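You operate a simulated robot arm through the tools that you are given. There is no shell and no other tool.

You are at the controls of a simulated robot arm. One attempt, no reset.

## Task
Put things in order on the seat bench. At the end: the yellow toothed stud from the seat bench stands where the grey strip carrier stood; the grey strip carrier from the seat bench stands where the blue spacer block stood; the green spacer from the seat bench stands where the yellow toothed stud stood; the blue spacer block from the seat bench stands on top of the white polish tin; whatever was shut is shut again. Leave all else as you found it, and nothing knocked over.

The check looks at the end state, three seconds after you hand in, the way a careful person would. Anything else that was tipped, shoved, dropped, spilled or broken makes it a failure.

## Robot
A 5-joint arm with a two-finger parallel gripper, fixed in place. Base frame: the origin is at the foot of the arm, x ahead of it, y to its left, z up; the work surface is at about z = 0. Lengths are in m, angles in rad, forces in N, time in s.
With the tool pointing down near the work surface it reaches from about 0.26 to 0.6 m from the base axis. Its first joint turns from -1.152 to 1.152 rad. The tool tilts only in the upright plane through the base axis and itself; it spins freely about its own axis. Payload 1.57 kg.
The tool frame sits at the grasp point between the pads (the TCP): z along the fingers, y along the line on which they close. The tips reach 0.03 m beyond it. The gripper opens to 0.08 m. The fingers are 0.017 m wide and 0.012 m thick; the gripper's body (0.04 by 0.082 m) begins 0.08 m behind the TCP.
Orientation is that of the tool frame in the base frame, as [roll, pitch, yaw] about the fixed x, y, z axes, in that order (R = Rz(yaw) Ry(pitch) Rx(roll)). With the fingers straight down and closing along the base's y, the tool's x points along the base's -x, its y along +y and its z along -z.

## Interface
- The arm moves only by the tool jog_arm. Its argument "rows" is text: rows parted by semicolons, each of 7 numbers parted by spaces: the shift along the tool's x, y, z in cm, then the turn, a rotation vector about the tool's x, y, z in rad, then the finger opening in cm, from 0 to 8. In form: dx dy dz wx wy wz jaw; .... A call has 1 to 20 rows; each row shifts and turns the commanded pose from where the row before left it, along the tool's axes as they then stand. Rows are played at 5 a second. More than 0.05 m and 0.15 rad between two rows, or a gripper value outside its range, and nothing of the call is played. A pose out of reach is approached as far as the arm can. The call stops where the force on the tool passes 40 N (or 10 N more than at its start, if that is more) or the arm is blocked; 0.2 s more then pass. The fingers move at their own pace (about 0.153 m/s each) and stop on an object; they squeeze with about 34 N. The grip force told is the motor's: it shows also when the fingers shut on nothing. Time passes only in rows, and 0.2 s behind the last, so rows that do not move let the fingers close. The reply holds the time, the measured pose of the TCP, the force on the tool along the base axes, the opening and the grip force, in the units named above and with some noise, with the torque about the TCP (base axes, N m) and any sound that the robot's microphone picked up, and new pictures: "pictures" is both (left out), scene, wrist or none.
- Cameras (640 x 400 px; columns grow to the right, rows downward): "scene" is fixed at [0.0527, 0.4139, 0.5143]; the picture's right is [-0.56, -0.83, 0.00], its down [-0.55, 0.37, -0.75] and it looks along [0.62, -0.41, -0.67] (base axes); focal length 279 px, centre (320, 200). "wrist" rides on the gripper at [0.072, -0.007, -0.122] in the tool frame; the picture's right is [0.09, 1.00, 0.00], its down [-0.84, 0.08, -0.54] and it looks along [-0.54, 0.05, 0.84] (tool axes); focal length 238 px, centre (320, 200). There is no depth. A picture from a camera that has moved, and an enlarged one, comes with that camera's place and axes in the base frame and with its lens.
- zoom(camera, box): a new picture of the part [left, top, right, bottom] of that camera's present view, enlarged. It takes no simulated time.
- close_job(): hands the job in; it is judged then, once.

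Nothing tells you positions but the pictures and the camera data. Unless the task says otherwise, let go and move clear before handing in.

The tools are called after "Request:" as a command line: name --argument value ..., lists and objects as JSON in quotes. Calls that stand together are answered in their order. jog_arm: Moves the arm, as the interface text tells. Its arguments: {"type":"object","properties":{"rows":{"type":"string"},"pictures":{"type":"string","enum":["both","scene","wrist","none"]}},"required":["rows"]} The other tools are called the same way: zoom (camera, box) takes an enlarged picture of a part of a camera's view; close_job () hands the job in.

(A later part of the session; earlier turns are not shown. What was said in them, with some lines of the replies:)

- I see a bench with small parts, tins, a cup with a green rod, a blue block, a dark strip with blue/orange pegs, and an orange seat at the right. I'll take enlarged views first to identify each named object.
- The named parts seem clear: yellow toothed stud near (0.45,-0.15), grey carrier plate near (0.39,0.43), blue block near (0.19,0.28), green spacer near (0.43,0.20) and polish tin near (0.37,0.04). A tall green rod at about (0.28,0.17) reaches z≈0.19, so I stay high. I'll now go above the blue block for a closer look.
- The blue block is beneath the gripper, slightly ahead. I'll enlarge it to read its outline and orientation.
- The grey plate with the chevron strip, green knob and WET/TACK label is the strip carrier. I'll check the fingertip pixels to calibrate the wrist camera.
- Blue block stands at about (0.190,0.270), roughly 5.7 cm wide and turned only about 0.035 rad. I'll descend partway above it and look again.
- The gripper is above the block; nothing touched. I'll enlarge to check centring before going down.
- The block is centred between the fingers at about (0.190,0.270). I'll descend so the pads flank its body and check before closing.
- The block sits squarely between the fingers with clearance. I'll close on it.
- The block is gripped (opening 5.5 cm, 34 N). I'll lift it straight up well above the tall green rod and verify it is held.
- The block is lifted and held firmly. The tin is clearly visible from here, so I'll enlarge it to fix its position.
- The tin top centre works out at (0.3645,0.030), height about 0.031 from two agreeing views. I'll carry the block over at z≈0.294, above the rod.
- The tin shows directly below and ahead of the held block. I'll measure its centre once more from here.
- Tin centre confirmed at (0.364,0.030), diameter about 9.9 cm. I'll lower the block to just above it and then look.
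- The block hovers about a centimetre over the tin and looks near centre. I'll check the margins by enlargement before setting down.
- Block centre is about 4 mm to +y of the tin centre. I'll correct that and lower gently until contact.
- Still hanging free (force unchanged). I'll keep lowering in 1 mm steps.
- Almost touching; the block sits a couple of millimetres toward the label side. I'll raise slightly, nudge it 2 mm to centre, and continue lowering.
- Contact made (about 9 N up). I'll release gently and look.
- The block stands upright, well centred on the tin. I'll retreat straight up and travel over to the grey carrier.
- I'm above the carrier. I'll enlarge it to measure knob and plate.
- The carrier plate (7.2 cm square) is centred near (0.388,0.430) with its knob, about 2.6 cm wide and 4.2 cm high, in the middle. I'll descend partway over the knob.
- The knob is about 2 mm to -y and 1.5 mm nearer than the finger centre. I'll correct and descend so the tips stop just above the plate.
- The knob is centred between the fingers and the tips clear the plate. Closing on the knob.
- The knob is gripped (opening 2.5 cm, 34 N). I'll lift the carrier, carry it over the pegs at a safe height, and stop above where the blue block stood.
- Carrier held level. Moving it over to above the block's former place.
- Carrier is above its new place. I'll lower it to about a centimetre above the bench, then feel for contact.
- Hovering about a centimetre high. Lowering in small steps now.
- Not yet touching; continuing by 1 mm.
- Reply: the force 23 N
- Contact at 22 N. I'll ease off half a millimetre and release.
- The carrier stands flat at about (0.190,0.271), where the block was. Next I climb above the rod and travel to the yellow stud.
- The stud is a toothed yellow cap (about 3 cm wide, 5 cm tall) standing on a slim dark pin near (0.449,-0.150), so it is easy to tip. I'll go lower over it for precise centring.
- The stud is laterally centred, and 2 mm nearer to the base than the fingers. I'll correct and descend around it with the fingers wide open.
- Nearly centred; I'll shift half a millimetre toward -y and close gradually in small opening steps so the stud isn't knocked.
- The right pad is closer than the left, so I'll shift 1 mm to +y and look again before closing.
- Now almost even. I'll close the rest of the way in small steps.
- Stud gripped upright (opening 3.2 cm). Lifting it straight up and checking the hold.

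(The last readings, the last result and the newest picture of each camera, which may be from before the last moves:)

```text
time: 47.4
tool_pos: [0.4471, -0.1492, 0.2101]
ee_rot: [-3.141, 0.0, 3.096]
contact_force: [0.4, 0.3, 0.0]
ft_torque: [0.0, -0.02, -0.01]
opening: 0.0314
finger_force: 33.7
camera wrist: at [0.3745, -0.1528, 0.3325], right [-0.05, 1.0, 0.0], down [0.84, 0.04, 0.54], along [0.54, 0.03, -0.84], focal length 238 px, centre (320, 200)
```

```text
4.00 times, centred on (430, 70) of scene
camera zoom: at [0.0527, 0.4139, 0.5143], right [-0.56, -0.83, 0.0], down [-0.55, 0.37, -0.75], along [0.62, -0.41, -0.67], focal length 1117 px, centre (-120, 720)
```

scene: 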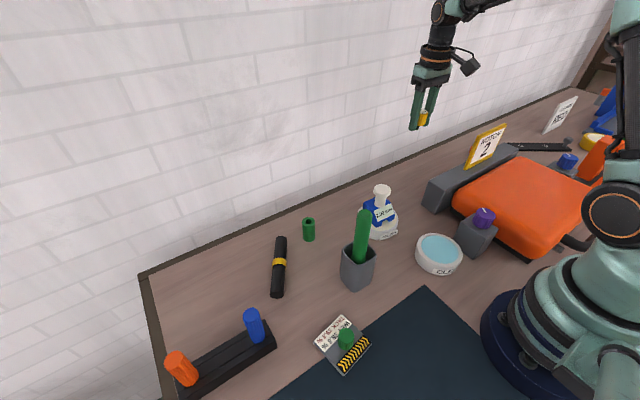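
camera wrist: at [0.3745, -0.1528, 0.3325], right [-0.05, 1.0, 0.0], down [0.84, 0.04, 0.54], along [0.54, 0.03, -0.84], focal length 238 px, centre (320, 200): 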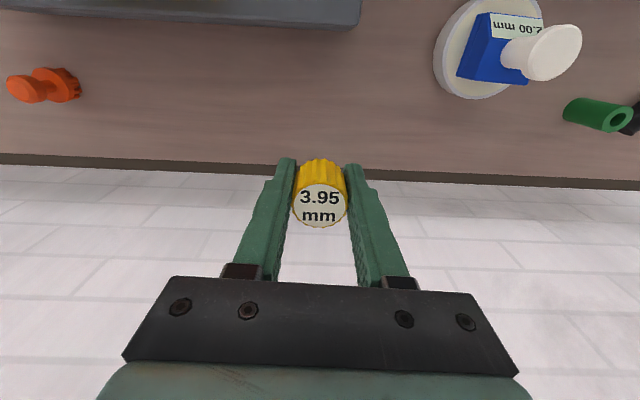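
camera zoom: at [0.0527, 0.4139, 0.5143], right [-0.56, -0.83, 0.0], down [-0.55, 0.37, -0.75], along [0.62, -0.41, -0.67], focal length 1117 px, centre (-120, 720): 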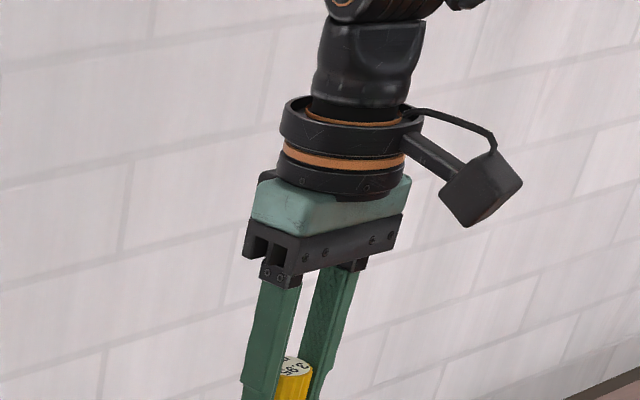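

The stud hangs steady in the grip. Carrying it across at z≈0.21 to where the carrier stood.

Request:
jog_arm --rows "0.28 1.8 0 0 0 0 2; 0.559 3.596 0 0 0 0 2; 0.559 3.596 0 0 0 0 2; 0.559 3.596 0 0 0 0 2; 0.559 3.596 0 0 0 0 2; 0.559 3.596 0 0 0 0 2; 0.559 3.596 0 0 0 0 2; 0.559 3.596 0 0 0 0 2; 0.559 3.596 0 0 0 0 2; 0.559 3.596 0 0 0 0 2; 0.559 3.596 0 0 0 0 2; 0.559 3.596 0 0 0 0 2; 0.559 3.596 0 0 0 0 2; 0.559 3.596 0 0 0 0 2; 0.559 3.596 0 0 0 0 2; 0.559 3.596 0 0 0 0 2; 0.28 1.8 0 0 0 0 2; 0 0 0 0 0 0 2"

Request:
zoom --camera "scene" --box '[80, 160, 260, 320]'

```text
time: 51.2
tool_pos: [0.3832, 0.4296, 0.211]
ee_rot: [3.141, -0.002, 3.096]
contact_force: [-0.7, 0.0, 0.5]
ft_torque: [0.05, -0.01, 0.01]
opening: 0.0316
finger_force: 34.5
camera wrist: at [0.3107, 0.427, 0.333], right [-0.05, 1.0, 0.0], down [0.84, 0.04, 0.54], along [0.54, 0.02, -0.84], focal length 238 px, centre (320, 200)
```

scene: 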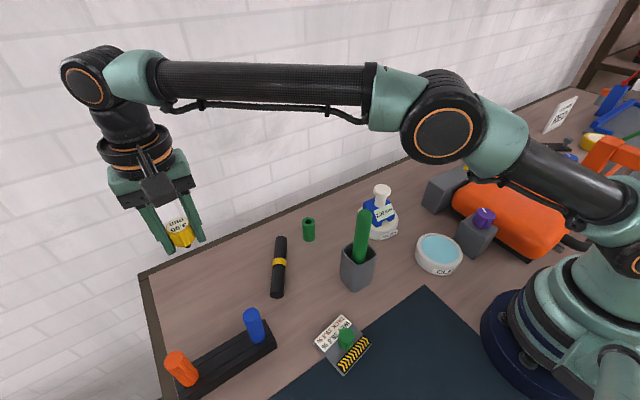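
wrist: 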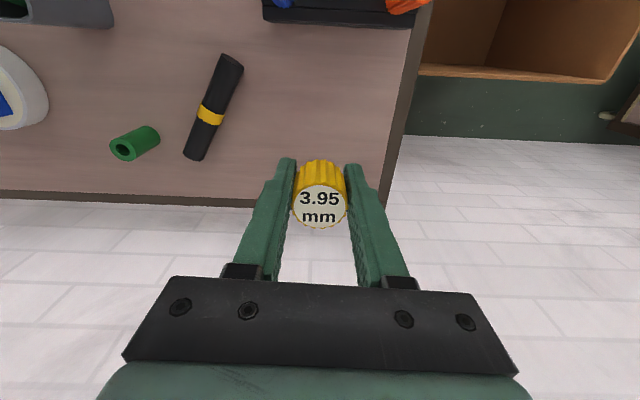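

```text
2.50 times, centred on (170, 240) of scene
camera zoom: at [0.0527, 0.4139, 0.5143], right [-0.56, -0.83, 0.0], down [-0.55, 0.37, -0.75], along [0.62, -0.41, -0.67], focal length 698 px, centre (695, 100)
```

zoom: 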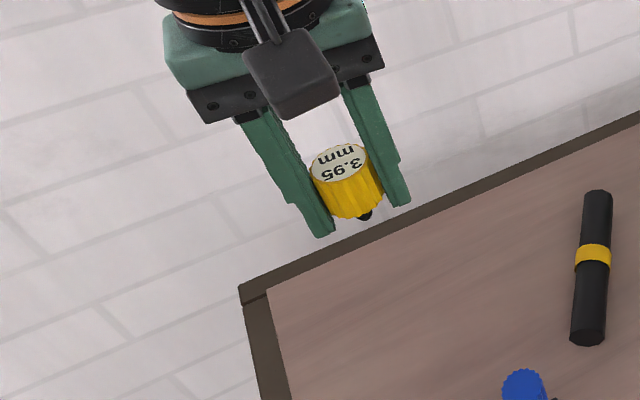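

At the destination column. I'll descend to about 2 cm above touchdown and recheck the position.

Request:
jog_arm --rows "0 0 3 0 0 0 2; 0 0 4 0 0 0 2; 0 0 4 0 0 0 2; 0 0 2.5 0 0 0 2; 0 0 1.5 0 0 0 2; 0 0 0 0 0 0 2; 0 0 0 0 0 0 2"

Request:
zoom --camera "scene" --box '[140, 220, 280, 330]'

Request:
zoom --camera "wrist" --box '[260, 140, 380, 230]'

```text
time: 52.8
tool_pos: [0.3828, 0.4287, 0.0592]
ee_rot: [-3.141, 0.0, 3.097]
contact_force: [-1.0, -0.3, 0.0]
ft_torque: [0.02, 0.02, 0.03]
opening: 0.0317
finger_force: 33.5
camera wrist: at [0.3107, 0.4265, 0.1824], right [-0.05, 1.0, 0.0], down [0.84, 0.04, 0.54], along [0.54, 0.03, -0.84], focal length 238 px, centre (320, 200)
```

scene: 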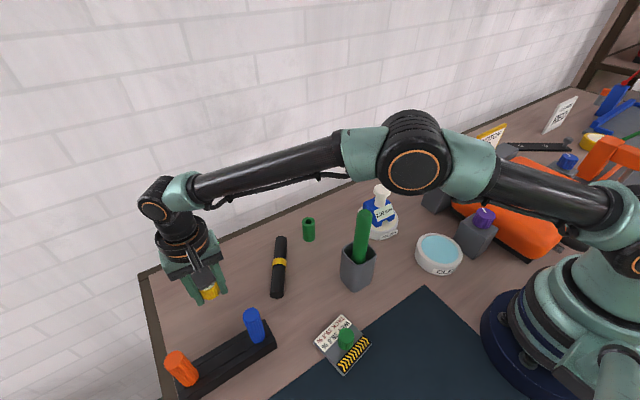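
wrist: 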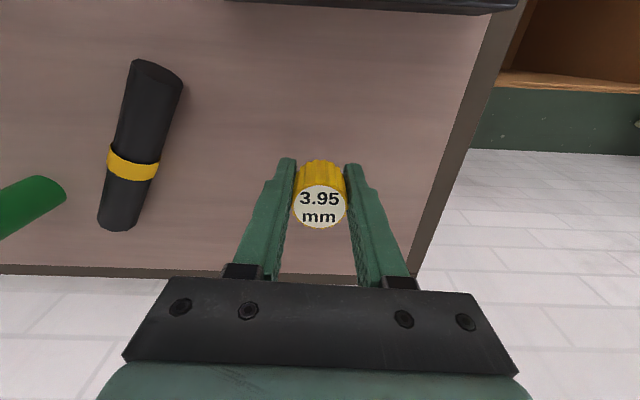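

```text
3.64 times, centred on (210, 275) of scene
camera zoom: at [0.0527, 0.4139, 0.5143], right [-0.56, -0.83, 0.0], down [-0.55, 0.37, -0.75], along [0.62, -0.41, -0.67], focal length 1016 px, centre (720, -73)
```

zoom: 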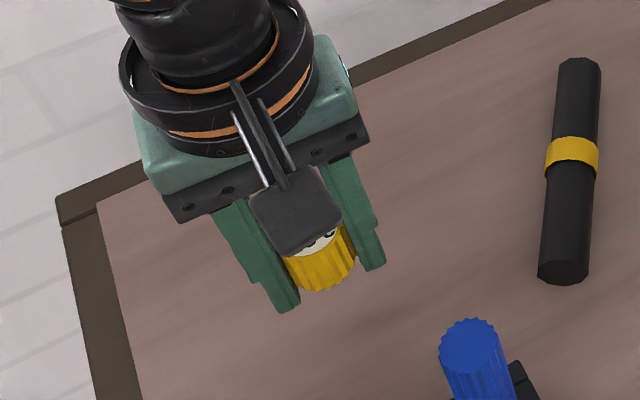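

```text
4.44 times, centred on (320, 185) of wrist
camera zoom: at [0.3107, 0.4265, 0.1824], right [-0.05, 1.0, 0.0], down [0.84, 0.04, 0.54], along [0.54, 0.03, -0.84], focal length 1059 px, centre (320, 267)
```

zoom: 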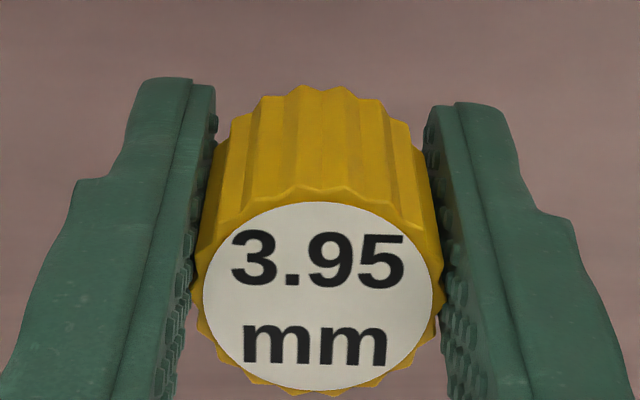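

Position within 3 mm of target; I'll nudge +2.5 mm in x, then lower with fine steps.

Request:
jog_arm --rows "-0.25 0.05 0 0 0 0 2; 0 0 1 0 0 0 2; 0 0 0.7 0 0 0 2; 0 0 0.3 0 0 0 2; 0 0 0 0 0 0 2" --pictures "none"

Request:
jog_arm --rows "0 0 0.1 0 0 0 2; 0 0 0.1 0 0 0 2; 0 0 0 0 0 0 2" --pictures "scene"

Request:
zoom --camera "scene" --box '[160, 260, 260, 330]'

```text
time: 54.0
tool_pos: [0.3875, 0.4296, 0.0396]
ee_rot: [-3.14, 0.0, 3.096]
contact_force: [1.1, 0.7, 0.0]
ft_torque: [0.01, 0.01, 0.06]
opening: 0.0317
finger_force: 34.0
```

```text
time: 54.8
tool_pos: [0.3874, 0.4291, 0.0389]
ee_rot: [3.141, -0.002, 3.097]
contact_force: [0.0, -0.9, -1.1]
ft_torque: [0.01, -0.01, 0.0]
opening: 0.0316
finger_force: 33.8
```

scene: 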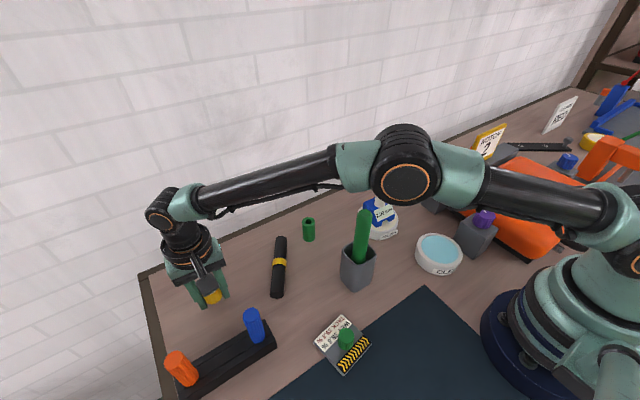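

```text
5.71 times, centred on (210, 295) of scene
camera zoom: at [0.0527, 0.4139, 0.5143], right [-0.56, -0.83, 0.0], down [-0.55, 0.37, -0.75], along [0.62, -0.41, -0.67], focal length 1596 px, centre (949, -343)
```

zoom: 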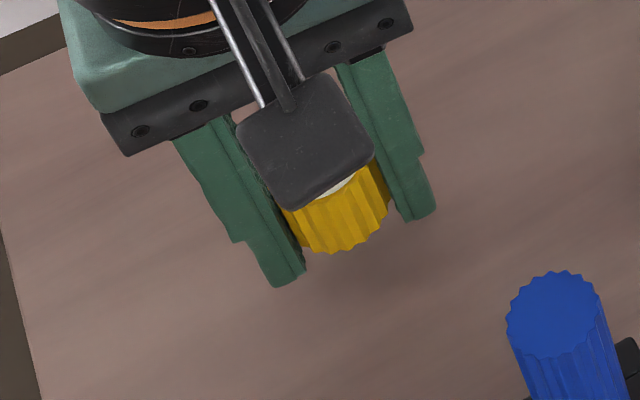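

Still free. Continuing downward in fine steps until the pin touches.

Request:
jog_arm --rows "0 0 0.1 0 0 0 2; 0 0 0.05 0 0 0 2; 0 0 0 0 0 0 2" --pictures "none"

Request:
jog_arm --rows "0 0 0.05 0 0 0 2; 0 0 0 0 0 0 2" --pictures "none"

Request:
jog_arm --rows "0 0 0.05 0 0 0 2; 0 0 0 0 0 0 2" --pictures "none"

```text
time: 55.6
tool_pos: [0.387, 0.4289, 0.0368]
ee_rot: [-3.141, 0.0, 3.095]
contact_force: [1.1, 0.4, -0.4]
ft_torque: [0.02, -0.01, -0.02]
opening: 0.0316
finger_force: 33.4
```

```text
time: 56.2
tool_pos: [0.3875, 0.4284, 0.0371]
ee_rot: [3.141, 0.0, 3.096]
contact_force: [0.2, 0.5, -0.4]
ft_torque: [0.03, -0.02, -0.01]
opening: 0.0313
finger_force: 34.1
```

```text
time: 56.8
tool_pos: [0.3872, 0.4299, 0.0368]
ee_rot: [3.142, -0.001, 3.098]
contact_force: [-0.3, -0.6, -0.8]
ft_torque: [-0.05, 0.02, -0.02]
opening: 0.0318
finger_force: 33.6
```

Request:
jog_arm --rows "0 0 0.05 0 0 0 2; 0 0 0 0 0 0 2" --pictures "none"

Request:
jog_arm --rows "0 0 0.03 0 0 0 2; 0 0 0 0 0 0 2" --pictures "none"

```text
time: 57.4
tool_pos: [0.3876, 0.4302, 0.0354]
ee_rot: [3.141, -0.001, 3.096]
contact_force: [0.2, -0.4, 0.6]
ft_torque: [0.03, 0.02, -0.07]
opening: 0.0315
finger_force: 33.4
```

```text
time: 58.0
tool_pos: [0.388, 0.4294, 0.0342]
ee_rot: [3.141, 0.0, 3.097]
contact_force: [-1.8, -0.9, 5.8]
ft_torque: [-0.02, 0.03, -0.02]
opening: 0.0314
finger_force: 34.0
```

Light contact, about 6 N. I'll check it is upright before opening gently.

Request:
zoom --camera "wrist" --box '[260, 140, 380, 230]'

Request:
jog_arm --rows "0 0 0 0 0 0 3.1; 0 0 0 0 0 0 3.2; 0 0 0 0 0 0 3.3; 0 0 0 0 0 0 3.4; 0 0 0 0 0 0 3.6; 0 0 0 0 0 0 3.6" --pictures "both"

Request:
zoom --camera "wrist" --box '[260, 140, 380, 230]'

```text
4.44 times, centred on (320, 185) of wrist
camera zoom: at [0.315, 0.4265, 0.1573], right [-0.05, 1.0, 0.0], down [0.84, 0.04, 0.54], along [0.54, 0.03, -0.84], focal length 1059 px, centre (320, 267)
```

zoom: 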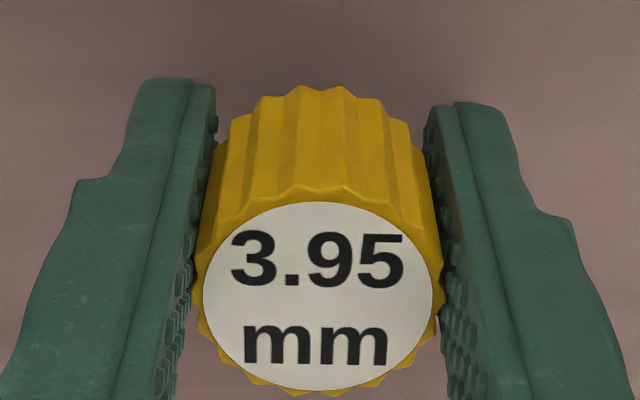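

```text
time: 59.4
tool_pos: [0.3881, 0.43, 0.0338]
ee_rot: [3.14, -0.001, 3.095]
contact_force: [1.0, 0.0, -1.0]
ft_torque: [-0.02, -0.03, -0.01]
opening: 0.0361
finger_force: 0.1
camera wrist: at [0.315, 0.4264, 0.1568], right [-0.05, 1.0, 0.0], down [0.84, 0.04, 0.54], along [0.54, 0.03, -0.84], focal length 238 px, centre (320, 200)
```

scene: 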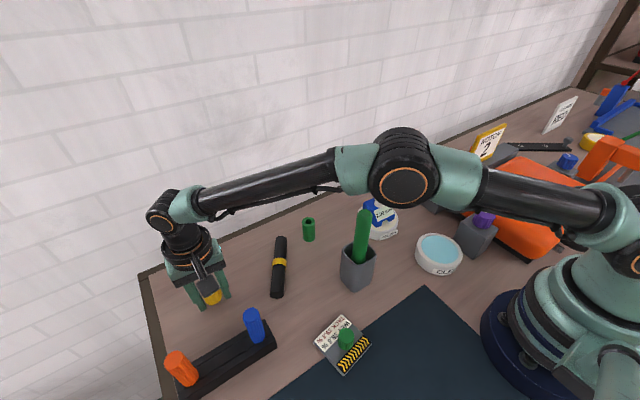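
wrist: 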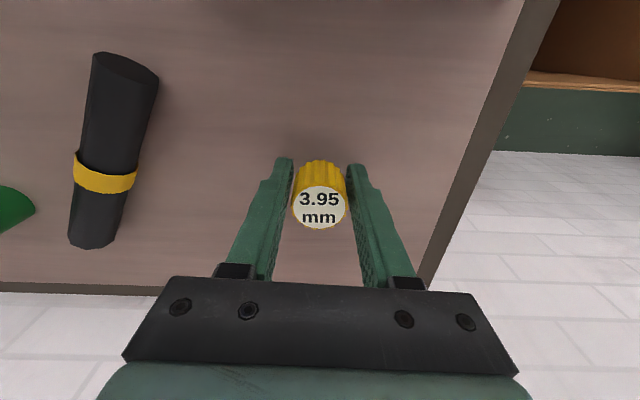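

```text
4.44 times, centred on (320, 185) of wrist
camera zoom: at [0.315, 0.4264, 0.1568], right [-0.05, 1.0, 0.0], down [0.84, 0.04, 0.54], along [0.54, 0.03, -0.84], focal length 1059 px, centre (320, 267)
```

zoom: 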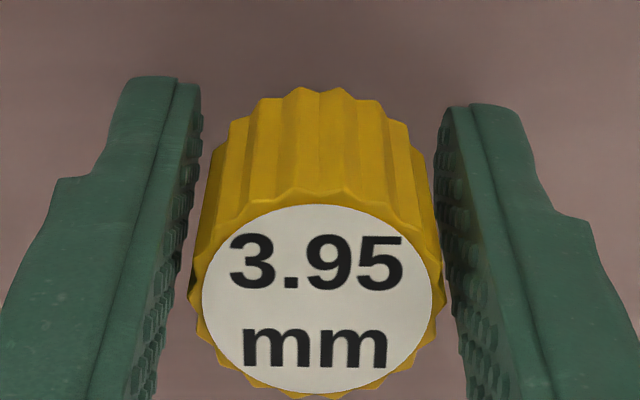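

The stud stands free between the pads. I'll open wide and withdraw straight up.

Request:
jog_arm --rows "0 0 0 0 0 0 4.5; 0 0 0 0 0 0 6; 0 0 0 0 0 0 7.5; 0 0 0 0 0 0 8; 0 0 -1 0 0 0 8; 0 0 -2 0 0 0 8; 0 0 -3 0 0 0 8; 0 0 -4 0 0 0 8; 0 0 -4 0 0 0 8; 0 0 0 0 0 0 8"

Request:
zoom --camera "wrist" --box '[270, 70, 370, 160]'

Request:
zoom --camera "scene" --box '[150, 240, 290, 340]'

Request:
zoom --camera "wrist" --box '[60, 60, 320, 220]'

```text
time: 61.6
tool_pos: [0.3857, 0.4302, 0.1773]
ee_rot: [3.142, 0.001, 3.095]
contact_force: [-0.1, 1.1, 0.4]
ft_torque: [0.0, 0.0, 0.02]
opening: 0.0797
finger_force: 0.1
camera wrist: at [0.3132, 0.4266, 0.2994], right [-0.05, 1.0, 0.0], down [0.84, 0.04, 0.54], along [0.54, 0.03, -0.84], focal length 238 px, centre (320, 200)
```

scene: 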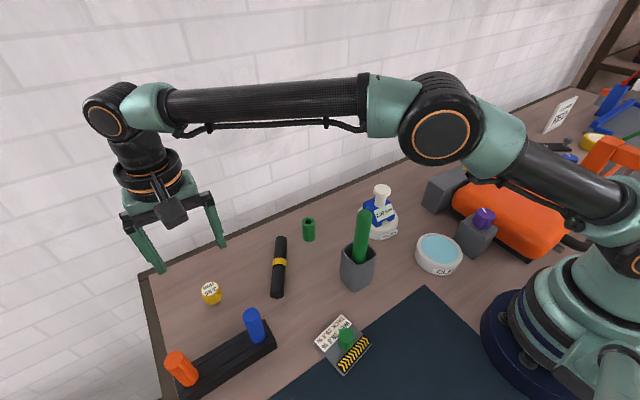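
wrist: 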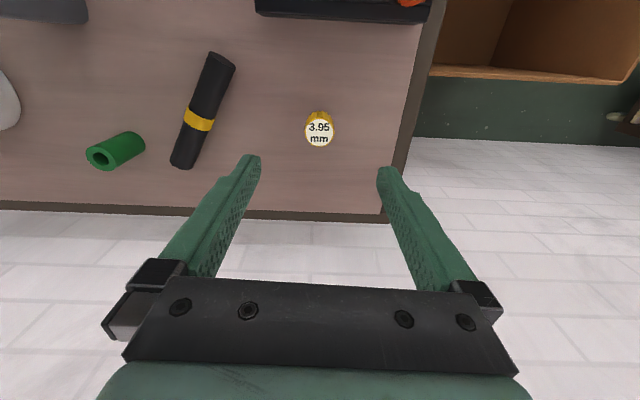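

```text
4.44 times, centred on (320, 115) of wrist
camera zoom: at [0.3132, 0.4266, 0.2994], right [-0.05, 1.0, 0.0], down [0.84, 0.04, 0.54], along [0.54, 0.03, -0.84], focal length 1059 px, centre (320, 578)
```

zoom: 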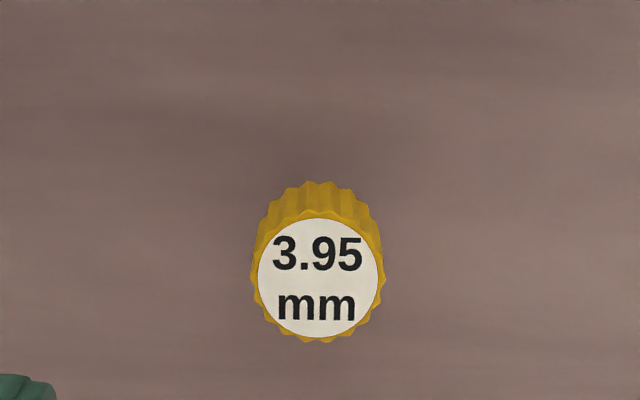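

```text
4.00 times, centred on (220, 290) of scene
camera zoom: at [0.0527, 0.4139, 0.5143], right [-0.56, -0.83, 0.0], down [-0.55, 0.37, -0.75], along [0.62, -0.41, -0.67], focal length 1117 px, centre (720, -160)
```

zoom: 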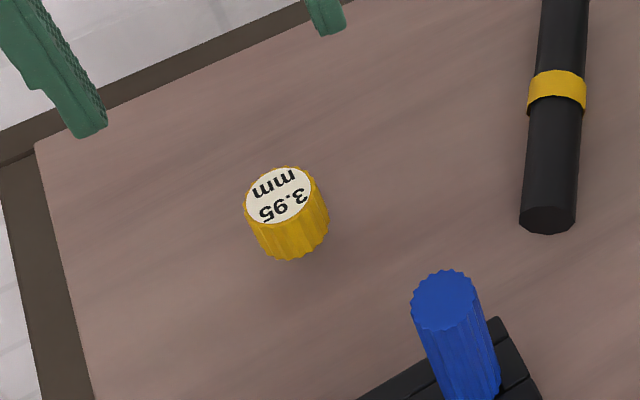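

```text
2.46 times, centred on (190, 140) of wrist
camera zoom: at [0.3132, 0.4266, 0.2994], right [-0.05, 1.0, 0.0], down [0.84, 0.04, 0.54], along [0.54, 0.03, -0.84], focal length 587 px, centre (640, 348)
```

zoom: 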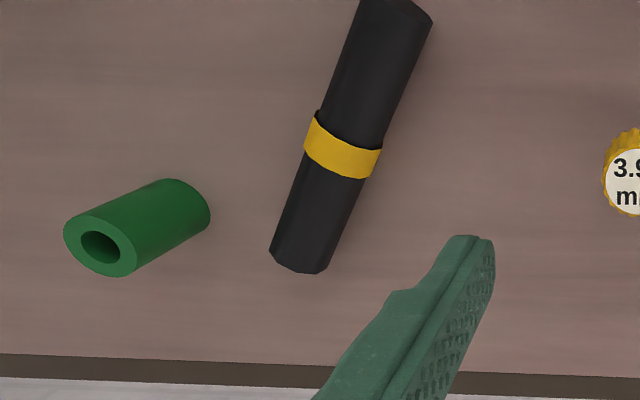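

The yellow stud now stands upright at about (0.389,0.430). Next, the green spacer near (0.4285,0.192), which stands close to the black pen, so I'll approach with a narrower opening.

Request:
jog_arm --rows "-0.756 -3.369 0 0 0 0 6; -0.756 -3.369 0 0 0 0 6; -0.756 -3.369 0 0 0 0 6; -0.756 -3.369 0 0 0 0 6; -0.756 -3.369 0 0 0 0 6; -0.756 -3.369 0 0 0 0 6; -0.756 -3.369 0 0 0 0 6; 0 0 0 0 0 0 5.5; 0 0 0 0 0 0 5.5"

Request:
zoom --camera "wrist" --box '[260, 70, 400, 170]'

Request:
zoom --camera "scene" --box '[250, 170, 390, 310]'

Request:
zoom --camera "scene" --box '[160, 250, 260, 330]'

```text
time: 63.6
tool_pos: [0.428, 0.1912, 0.1768]
ee_rot: [3.141, 0.0, 3.098]
contact_force: [1.2, -0.6, 0.0]
ft_torque: [-0.02, 0.01, -0.02]
opening: 0.0549
finger_force: 0.1
camera wrist: at [0.3558, 0.1879, 0.2986], right [-0.05, 1.0, 0.0], down [0.84, 0.04, 0.54], along [0.54, 0.03, -0.84], focal length 238 px, centre (320, 200)
```

scene: 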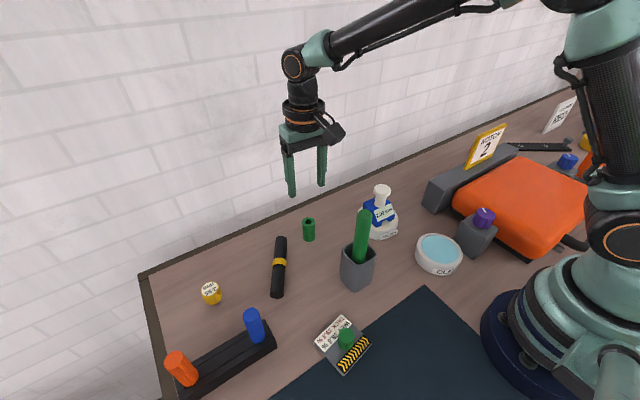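
wrist: 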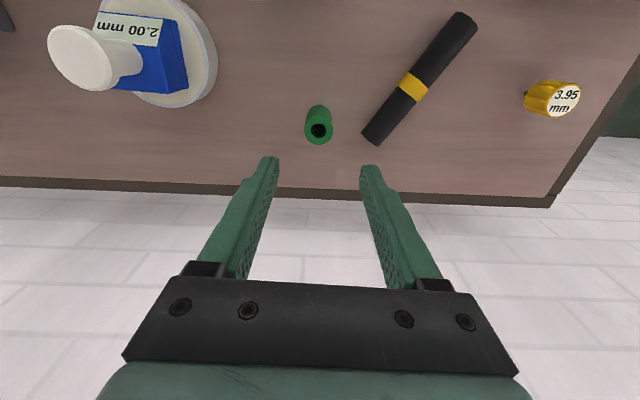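

```text
4.00 times, centred on (330, 120) of wrist
camera zoom: at [0.3558, 0.1879, 0.2986], right [-0.05, 1.0, 0.0], down [0.84, 0.04, 0.54], along [0.54, 0.03, -0.84], focal length 953 px, centre (280, 520)
```

zoom: 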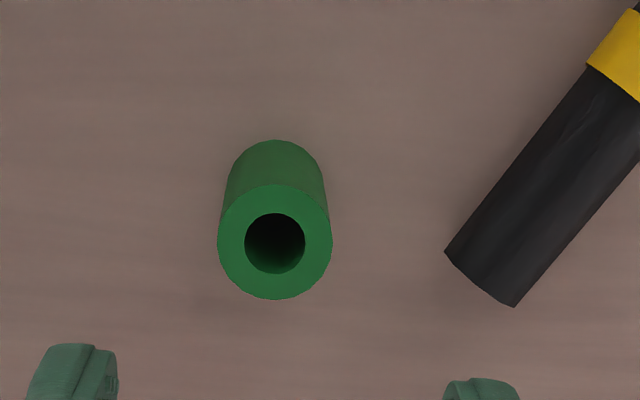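

```text
2.86 times, centred on (320, 240) of scene
camera zoom: at [0.0527, 0.4139, 0.5143], right [-0.56, -0.83, 0.0], down [-0.55, 0.37, -0.75], along [0.62, -0.41, -0.67], focal length 798 px, centre (320, 86)
```

zoom: 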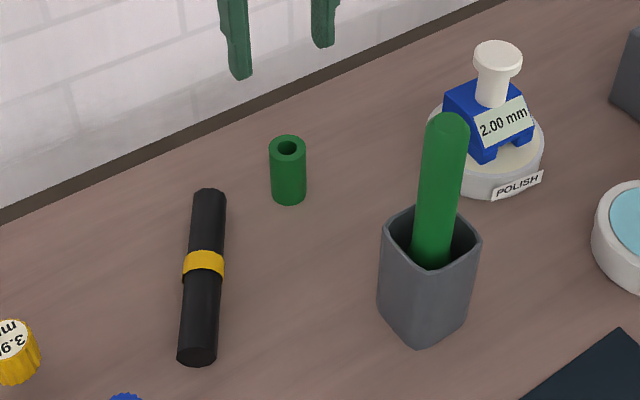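

```text
5.00 times, centred on (210, 290) of scene
camera zoom: at [0.0527, 0.4139, 0.5143], right [-0.56, -0.83, 0.0], down [-0.55, 0.37, -0.75], along [0.62, -0.41, -0.67], focal length 1396 px, centre (870, -250)
```

zoom: 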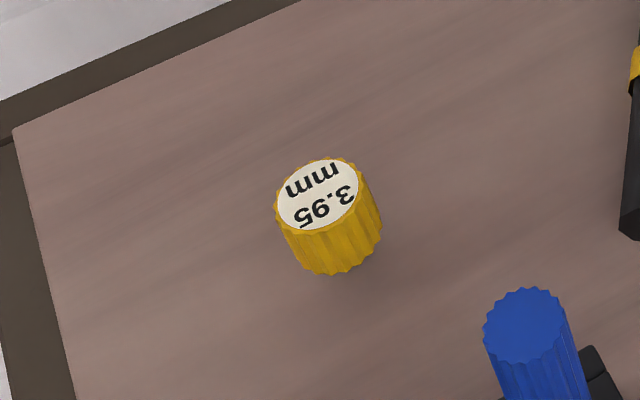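

The spacer is a standing tube (about 3 cm wide, 5.2 cm tall) at (0.429,0.190). I'll correct by 2 mm and descend partway.

Request:
jog_arm --rows "-0.1 -0.18 2 0 0 0 5.5; 0 0 3 0 0 0 5.5; 0 0 2.5 0 0 0 5.5; 0 0 1.5 0 0 0 5.5; 0 0 0 0 0 0 5.5"

Request:
zoom --camera "wrist" --box '[240, 100, 400, 210]'

Request:
zoom --camera "scene" --box '[250, 130, 390, 290]'

```text
time: 64.8
tool_pos: [0.4293, 0.1896, 0.0851]
ee_rot: [3.141, 0.0, 3.097]
contact_force: [0.0, 0.4, -0.2]
ft_torque: [0.01, 0.01, -0.02]
opening: 0.0547
finger_force: 0.0
camera wrist: at [0.3562, 0.1861, 0.207], right [-0.05, 1.0, 0.0], down [0.84, 0.04, 0.54], along [0.54, 0.03, -0.84], focal length 238 px, centre (320, 200)
```

scene: 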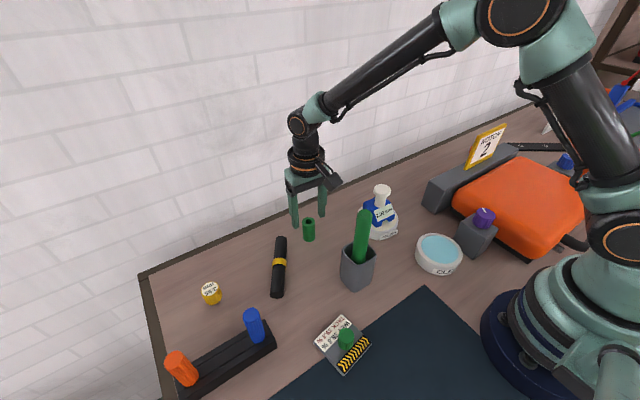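
wrist: 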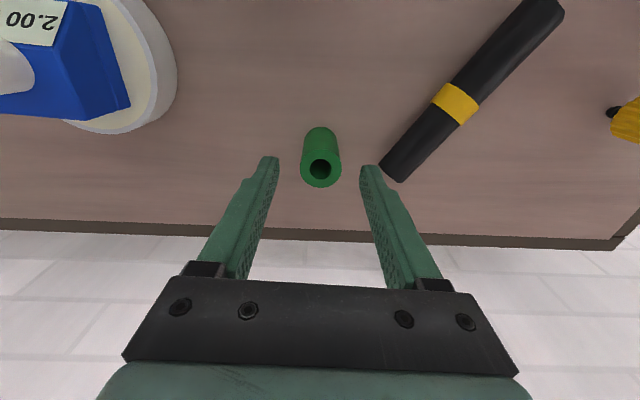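

```text
3.64 times, centred on (320, 155) of wrist
camera zoom: at [0.3562, 0.1861, 0.207], right [-0.05, 1.0, 0.0], down [0.84, 0.04, 0.54], along [0.54, 0.03, -0.84], focal length 867 px, centre (320, 364)
```

zoom: 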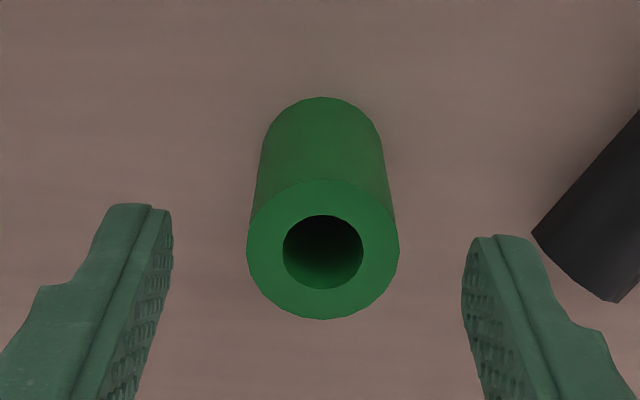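

```text
2.50 times, centred on (320, 210) of scene
camera zoom: at [0.0527, 0.4139, 0.5143], right [-0.56, -0.83, 0.0], down [-0.55, 0.37, -0.75], along [0.62, -0.41, -0.67], focal length 698 px, centre (320, 175)
```

zoom: 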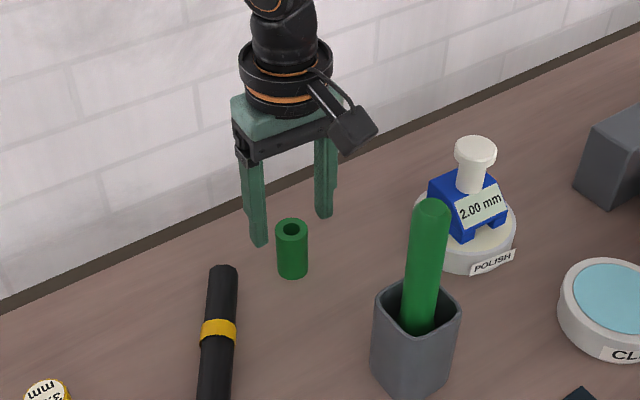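

Centred within a millimetre. I'll narrow the opening slightly for pen clearance and descend around the tube.

Request:
jog_arm --rows "-0.1 0.02 0 0 0 0 5; 0 0 1.5 0 0 0 5; 0 0 1.5 0 0 0 5; 0 0 1 0 0 0 5; 0 0 0.7 0 0 0 5; 0 0 0 0 0 0 4.2; 0 0 0 0 0 0 3.7; 0 0 0 0 0 0 3.5; 0 0 0 0 0 0 3.5"

Request:
zoom --camera "wrist" --box '[260, 140, 380, 230]'

Request:
zoom --camera "scene" --box '[260, 170, 360, 290]'

```text
time: 66.8
tool_pos: [0.4304, 0.1902, 0.0384]
ee_rot: [3.14, 0.0, 3.096]
contact_force: [-0.1, 1.0, 1.3]
ft_torque: [0.02, 0.03, 0.01]
opening: 0.0349
finger_force: 0.0
camera wrist: at [0.3573, 0.1876, 0.1605], right [-0.05, 1.0, 0.0], down [0.84, 0.04, 0.54], along [0.54, 0.03, -0.84], focal length 238 px, centre (320, 200)
```

scene: 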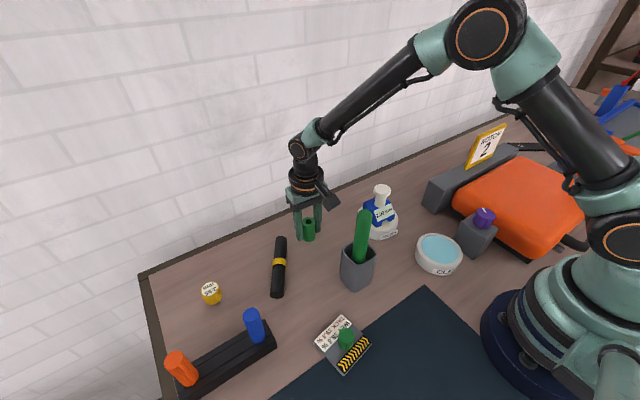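
wrist: 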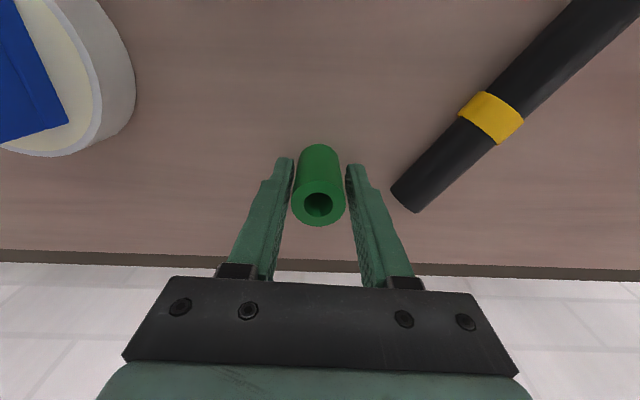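

```text
4.44 times, centred on (320, 185) of wrist
camera zoom: at [0.3573, 0.1876, 0.1605], right [-0.05, 1.0, 0.0], down [0.84, 0.04, 0.54], along [0.54, 0.03, -0.84], focal length 1059 px, centre (320, 267)
```

zoom: 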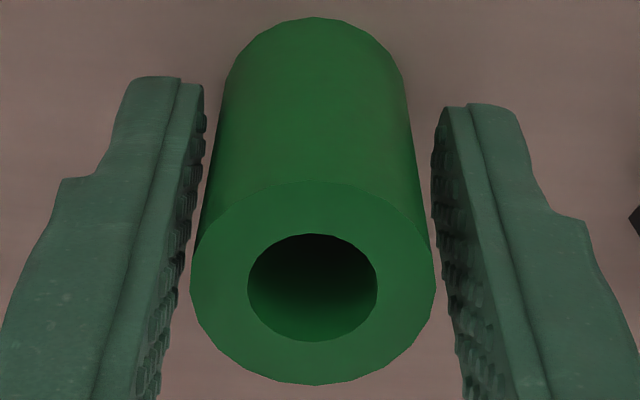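

```text
3.33 times, centred on (310, 230) of scene
camera zoom: at [0.0527, 0.4139, 0.5143], right [-0.56, -0.83, 0.0], down [-0.55, 0.37, -0.75], along [0.62, -0.41, -0.67], focal length 931 px, centre (353, 100)
```

zoom: 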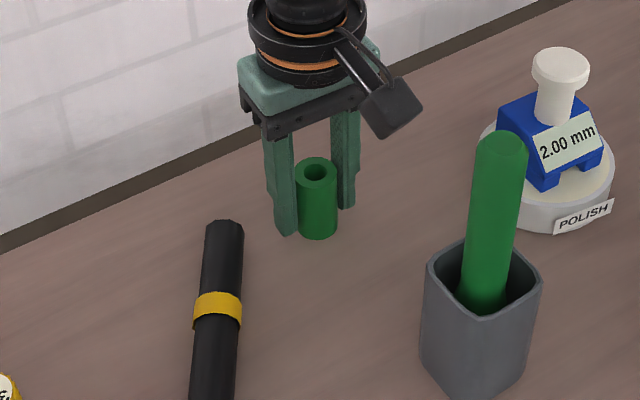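

Well centred in x and about half a millimetre off in y. Closing gently on the spacer.

Request:
jog_arm --rows "0 -0.04 0 0 0 0 3.4; 0 0 0 0 0 0 3.2; 0 0 0 0 0 0 3.0; 0 0 0 0 0 0 2.8; 0 0 0 0 0 0 2; 0 0 0 0 0 0 2; 0 0 0 0 0 0 2" --pictures "wrist"

Request:
zoom --camera "wrist" --box '[260, 140, 380, 230]'

```text
time: 68.4
tool_pos: [0.4293, 0.1911, 0.0381]
ee_rot: [3.141, 0.0, 3.095]
contact_force: [-0.7, -0.6, -0.1]
ft_torque: [0.03, -0.01, 0.0]
opening: 0.029
finger_force: 34.2
camera wrist: at [0.3572, 0.1868, 0.16], right [-0.05, 1.0, 0.0], down [0.84, 0.04, 0.54], along [0.54, 0.03, -0.84], focal length 238 px, centre (320, 200)
```

wrist: 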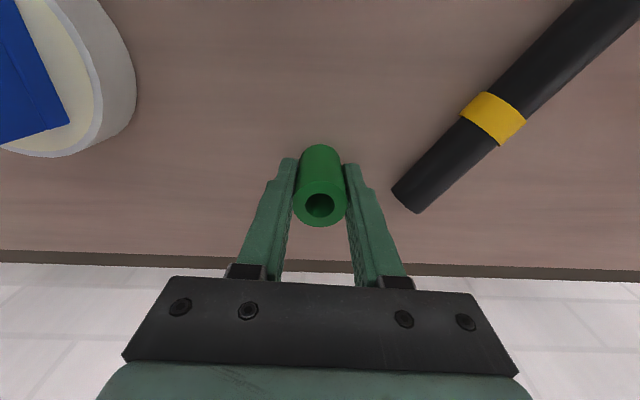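

```text
4.44 times, centred on (320, 185) of wrist
camera zoom: at [0.3572, 0.1868, 0.16], right [-0.05, 1.0, 0.0], down [0.84, 0.04, 0.54], along [0.54, 0.03, -0.84], focal length 1059 px, centre (320, 267)
```

zoom: 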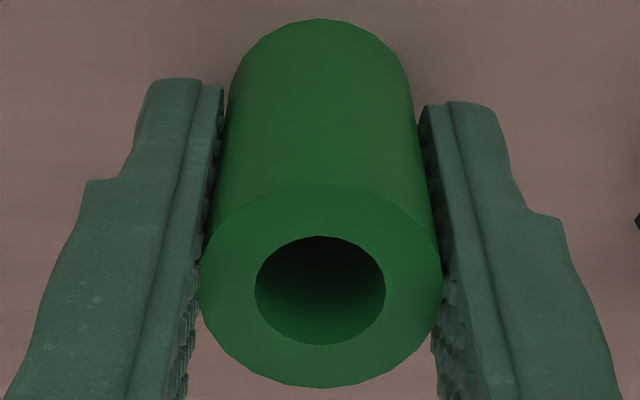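

Spacer gripped (opening 2.9 cm). Lifting and carrying it past the tin at z≈0.2 to the stud's old place.

Request:
jog_arm --rows "0 0 -0.5 0 0 0 2; 0 0 -1.5 0 0 0 2; 0 0 -3 0 0 0 2; 0 0 -4 0 0 0 2; 0 0 -4 0 0 0 2; 0 0 -3.2 0 0 0 2; -0.17 -1.7 0 0 0 0 2; -0.352 -3.388 0 0 0 0 2; -0.352 -3.388 0 0 0 0 2; -0.352 -3.388 0 0 0 0 2; -0.352 -3.388 0 0 0 0 2; -0.352 -3.388 0 0 0 0 2; -0.352 -3.388 0 0 0 0 2; -0.352 -3.388 0 0 0 0 2; -0.352 -3.388 0 0 0 0 2; -0.352 -3.388 0 0 0 0 2; -0.18 -1.69 0 0 0 0 2; 0 0 0 0 0 0 2"

Request:
zoom --camera "wrist" --box '[260, 140, 380, 230]'

```text
time: 72.2
tool_pos: [0.4512, -0.1483, 0.2023]
ee_rot: [-3.141, 0.001, 3.094]
contact_force: [0.6, 0.0, 0.0]
ft_torque: [-0.01, 0.0, 0.03]
opening: 0.029
finger_force: 33.5
camera wrist: at [0.3783, -0.1524, 0.3237], right [-0.05, 1.0, 0.0], down [0.84, 0.04, 0.54], along [0.54, 0.03, -0.84], focal length 238 px, centre (320, 200)
```

scene: 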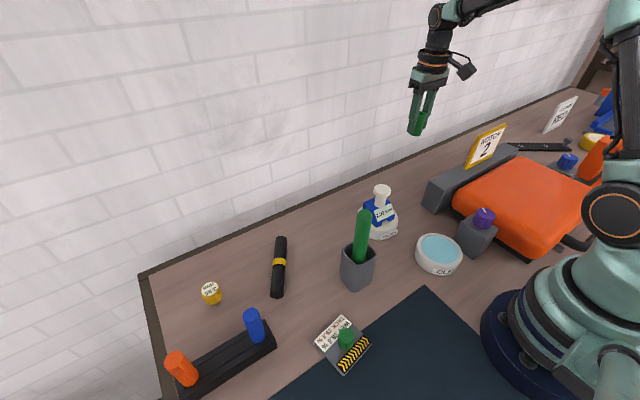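
wrist: 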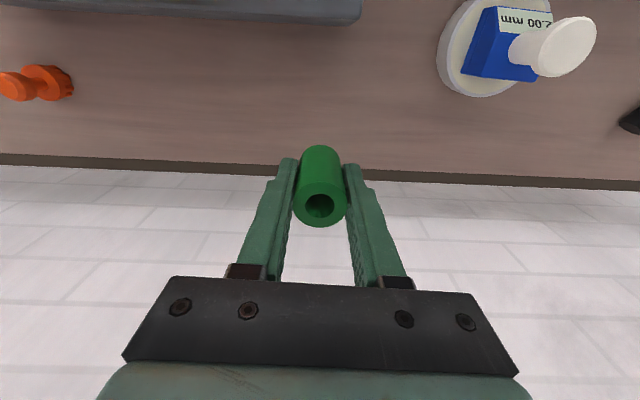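

```text
4.44 times, centred on (320, 185) of wrist
camera zoom: at [0.3783, -0.1524, 0.3237], right [-0.05, 1.0, 0.0], down [0.84, 0.04, 0.54], along [0.54, 0.03, -0.84], focal length 1059 px, centre (320, 267)
```

zoom: 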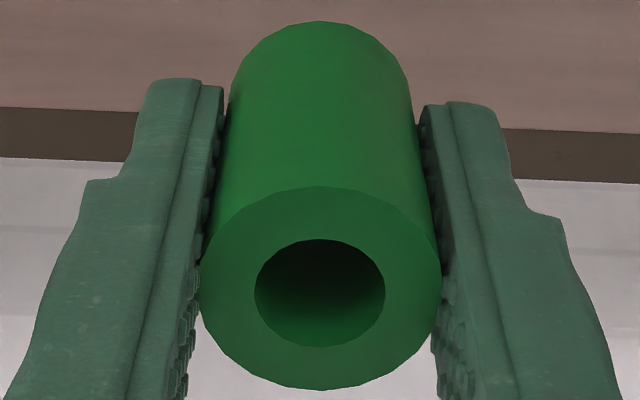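

The spacer is steady above the stud's old spot. Descending to just above the bench.

Request:
jog_arm --rows "0 0 3 0 0 0 2; 0 0 4 0 0 0 2; 0 0 4 0 0 0 2; 0 0 2.5 0 0 0 2; 0 0 1 0 0 0 2; 0 0 0 0 0 0 2; 0 0 0 0 0 0 2"

Request:
zoom --camera "scene" --box '[360, 130, 450, 210]'

```text
time: 73.8
tool_pos: [0.4491, -0.1499, 0.0567]
ee_rot: [-3.141, -0.001, 3.096]
contact_force: [0.0, 0.1, -0.8]
ft_torque: [-0.01, 0.0, 0.0]
opening: 0.0292
finger_force: 34.5
camera wrist: at [0.3772, -0.1542, 0.1777], right [-0.05, 1.0, 0.0], down [0.84, 0.04, 0.54], along [0.54, 0.03, -0.84], focal length 238 px, centre (320, 200)
```

scene: 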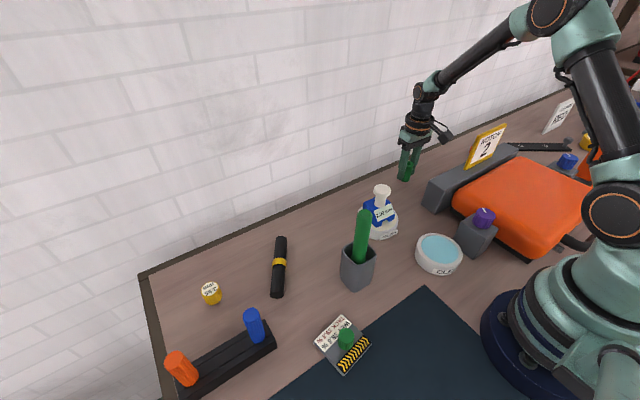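
wrist: 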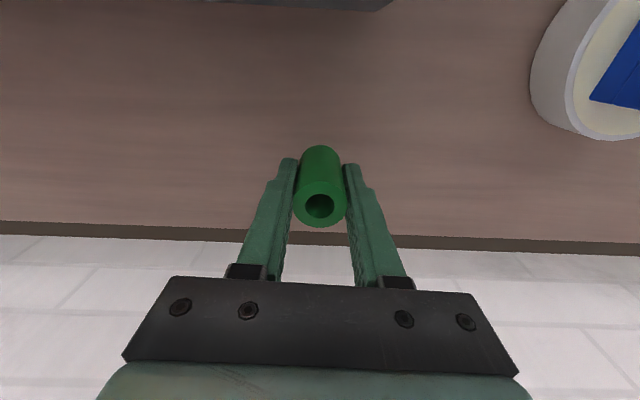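

```text
5.00 times, centred on (405, 170) of scene
camera zoom: at [0.0527, 0.4139, 0.5143], right [-0.56, -0.83, 0.0], down [-0.55, 0.37, -0.75], along [0.62, -0.41, -0.67], focal length 1396 px, centre (-105, 350)
```

zoom: 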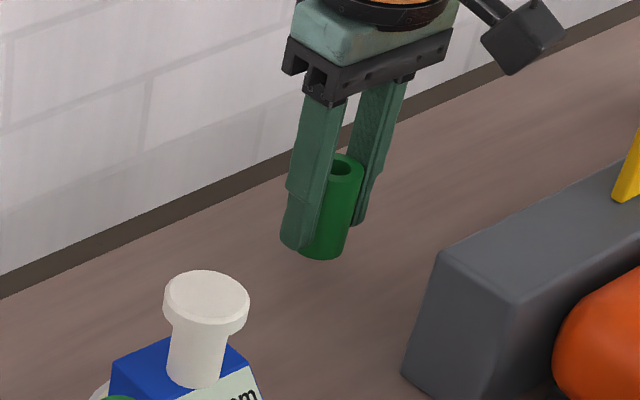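

On target. Lowering with fine steps until contact.

Request:
jog_arm --rows "0 0 0.7 0 0 0 2; 0 0 0.5 0 0 0 2; 0 0 0.2 0 0 0 2; 0 0 0.1 0 0 0 2; 0 0 0 0 0 0 2" --pictures "none"

Request:
jog_arm --rows "0 0 0.05 0 0 0 2; 0 0 0.05 0 0 0 2; 0 0 0 0 0 0 2" --pictures "none"

Request:
jog_arm --rows "0 0 0.05 0 0 0 2; 0 0 0 0 0 0 2" --pictures "none"

```text
time: 75.0
tool_pos: [0.45, -0.1506, 0.0394]
ee_rot: [3.141, 0.0, 3.097]
contact_force: [-0.4, -0.5, -0.5]
ft_torque: [-0.02, 0.01, 0.01]
opening: 0.0291
finger_force: 34.0
```

```text
time: 75.8
tool_pos: [0.4507, -0.1504, 0.0394]
ee_rot: [3.14, 0.0, 3.096]
contact_force: [0.2, -0.1, -0.8]
ft_torque: [-0.02, 0.01, 0.0]
opening: 0.0292
finger_force: 33.8
```

```text
time: 76.4
tool_pos: [0.4506, -0.1509, 0.0393]
ee_rot: [-3.141, 0.002, 3.096]
contact_force: [0.0, -1.0, -0.3]
ft_torque: [-0.02, 0.03, -0.02]
opening: 0.0291
finger_force: 34.0
```

Request:
jog_arm --rows "0 0 0.05 0 0 0 2; 0 0 0 0 0 0 2" --pictures "none"

Request:
jog_arm --rows "0 0 0.05 0 0 0 2; 0 0 0 0 0 0 2" --pictures "none"

```text
time: 77.0
tool_pos: [0.452, -0.1502, 0.0383]
ee_rot: [-3.141, 0.0, 3.095]
contact_force: [-0.4, -0.2, -0.5]
ft_torque: [-0.03, -0.03, 0.0]
opening: 0.0288
finger_force: 33.9
```

```text
time: 77.6
tool_pos: [0.4513, -0.1509, 0.0377]
ee_rot: [-3.14, -0.002, 3.097]
contact_force: [-3.5, 0.9, 9.5]
ft_torque: [0.01, 0.1, -0.02]
opening: 0.0287
finger_force: 33.9
```

Contact at about 9 N. I'll open gently, then back straight up.

Request:
jog_arm --rows "0 0 0 0 0 0 2.9; 0 0 0 0 0 0 3.1; 0 0 0 0 0 0 3.4; 0 0 0 0 0 0 4; 0 0 0 0 0 0 5; 0 0 0 0 0 0 6; 0 0 0 0 0 0 6; 0 0 -1 0 0 0 6; 0 0 -2 0 0 0 6; 0 0 -3 0 0 0 6; 0 0 -4 0 0 0 6; 0 0 -4 0 0 0 6; 0 0 -4 0 0 0 6; 0 0 -4 0 0 0 6; 0 0 0 0 0 0 6"

Request:
zoom --camera "wrist" --box '[270, 60, 370, 150]'

Request:
zoom --camera "scene" --box '[340, 140, 450, 260]'

Request:
zoom --camera "scene" --box '[140, 220, 400, 390]'

```text
time: 80.8
tool_pos: [0.4503, -0.1504, 0.2587]
ee_rot: [-3.14, 0.001, 3.095]
contact_force: [-1.2, -0.2, 0.6]
ft_torque: [0.0, 0.02, 0.02]
opening: 0.0599
finger_force: 0.0
camera wrist: at [0.3776, -0.154, 0.3816], right [-0.05, 1.0, 0.0], down [0.84, 0.04, 0.54], along [0.54, 0.03, -0.84], focal length 238 px, centre (320, 200)
```

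scene: 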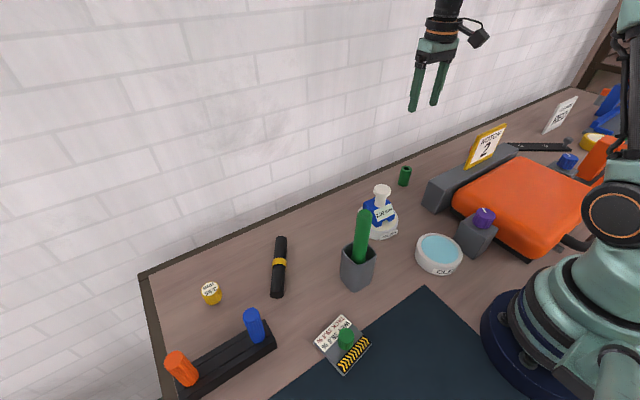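
wrist: 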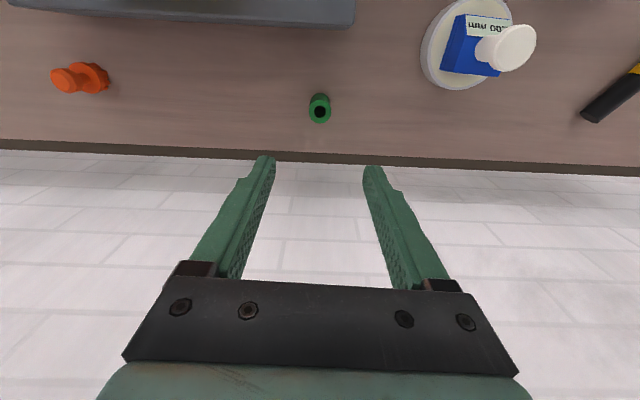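

```text
4.44 times, centred on (320, 105) of wrist
camera zoom: at [0.3776, -0.154, 0.3816], right [-0.05, 1.0, 0.0], down [0.84, 0.04, 0.54], along [0.54, 0.03, -0.84], focal length 1059 px, centre (320, 622)
```

zoom: 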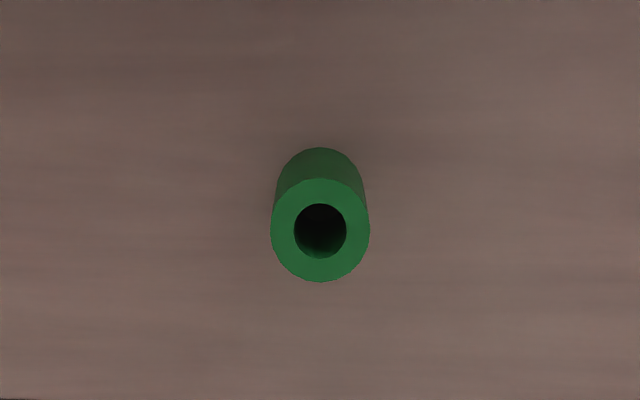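

```text
3.33 times, centred on (395, 200) of scene
camera zoom: at [0.0527, 0.4139, 0.5143], right [-0.56, -0.83, 0.0], down [-0.55, 0.37, -0.75], along [0.62, -0.41, -0.67], focal length 931 px, centre (70, 200)
```

zoom: 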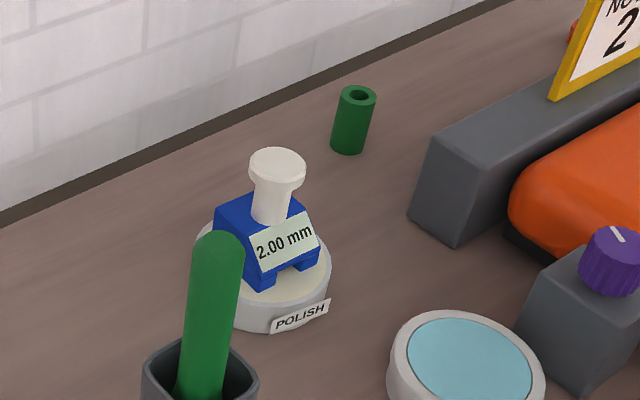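

```text
2.35 times, centred on (270, 305) of scene
camera zoom: at [0.0527, 0.4139, 0.5143], right [-0.56, -0.83, 0.0], down [-0.55, 0.37, -0.75], along [0.62, -0.41, -0.67], focal length 657 px, centre (438, -47)
```

zoom: 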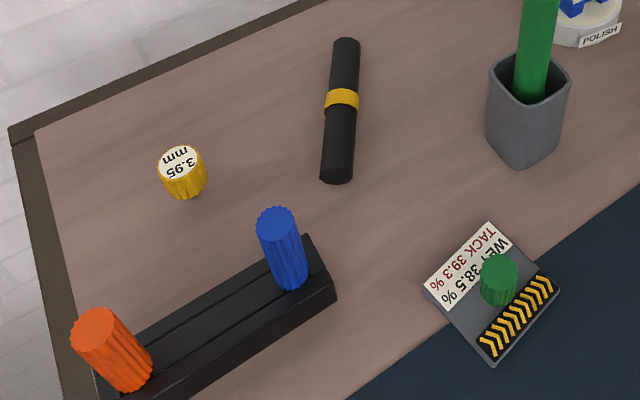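

All four parts are where they should be: the blue block stands upright on the polish tin, and the carrier is in the block's old place. The yellow stud stands where the carrier was, and the green spacer where the stud was. Nothing was opened, nothing else looks disturbed and the gripper is empty and clear, so I hand in.

Request:
close_job

```text
The job is handed in.
```

The bench is rearranged as asked and the job is handed in. I haven't been told the check's verdict. From the last pictures:

- **Blue spacer block:** stands upright and near the centre of the white polish tin.
- **Grey strip carrier:** lies flat where the blue block stood, within about 3 mm. It is turned a few degrees from its earlier angle.
- **Yellow toothed stud:** stands upright on its thin pin where the carrier stood, within about 3 mm.
- **Green spacer:** stands where the yellow stud stood, within about 1–2 mm.

I took the small grey plate with the chevron strip, green knob and WET/TACK label to be the "grey strip carrier", since nothing on the bench carried that name.

I opened nothing, so there was nothing to shut again. Nothing else on the bench looks moved or knocked over. The gripper is empty and raised clear.
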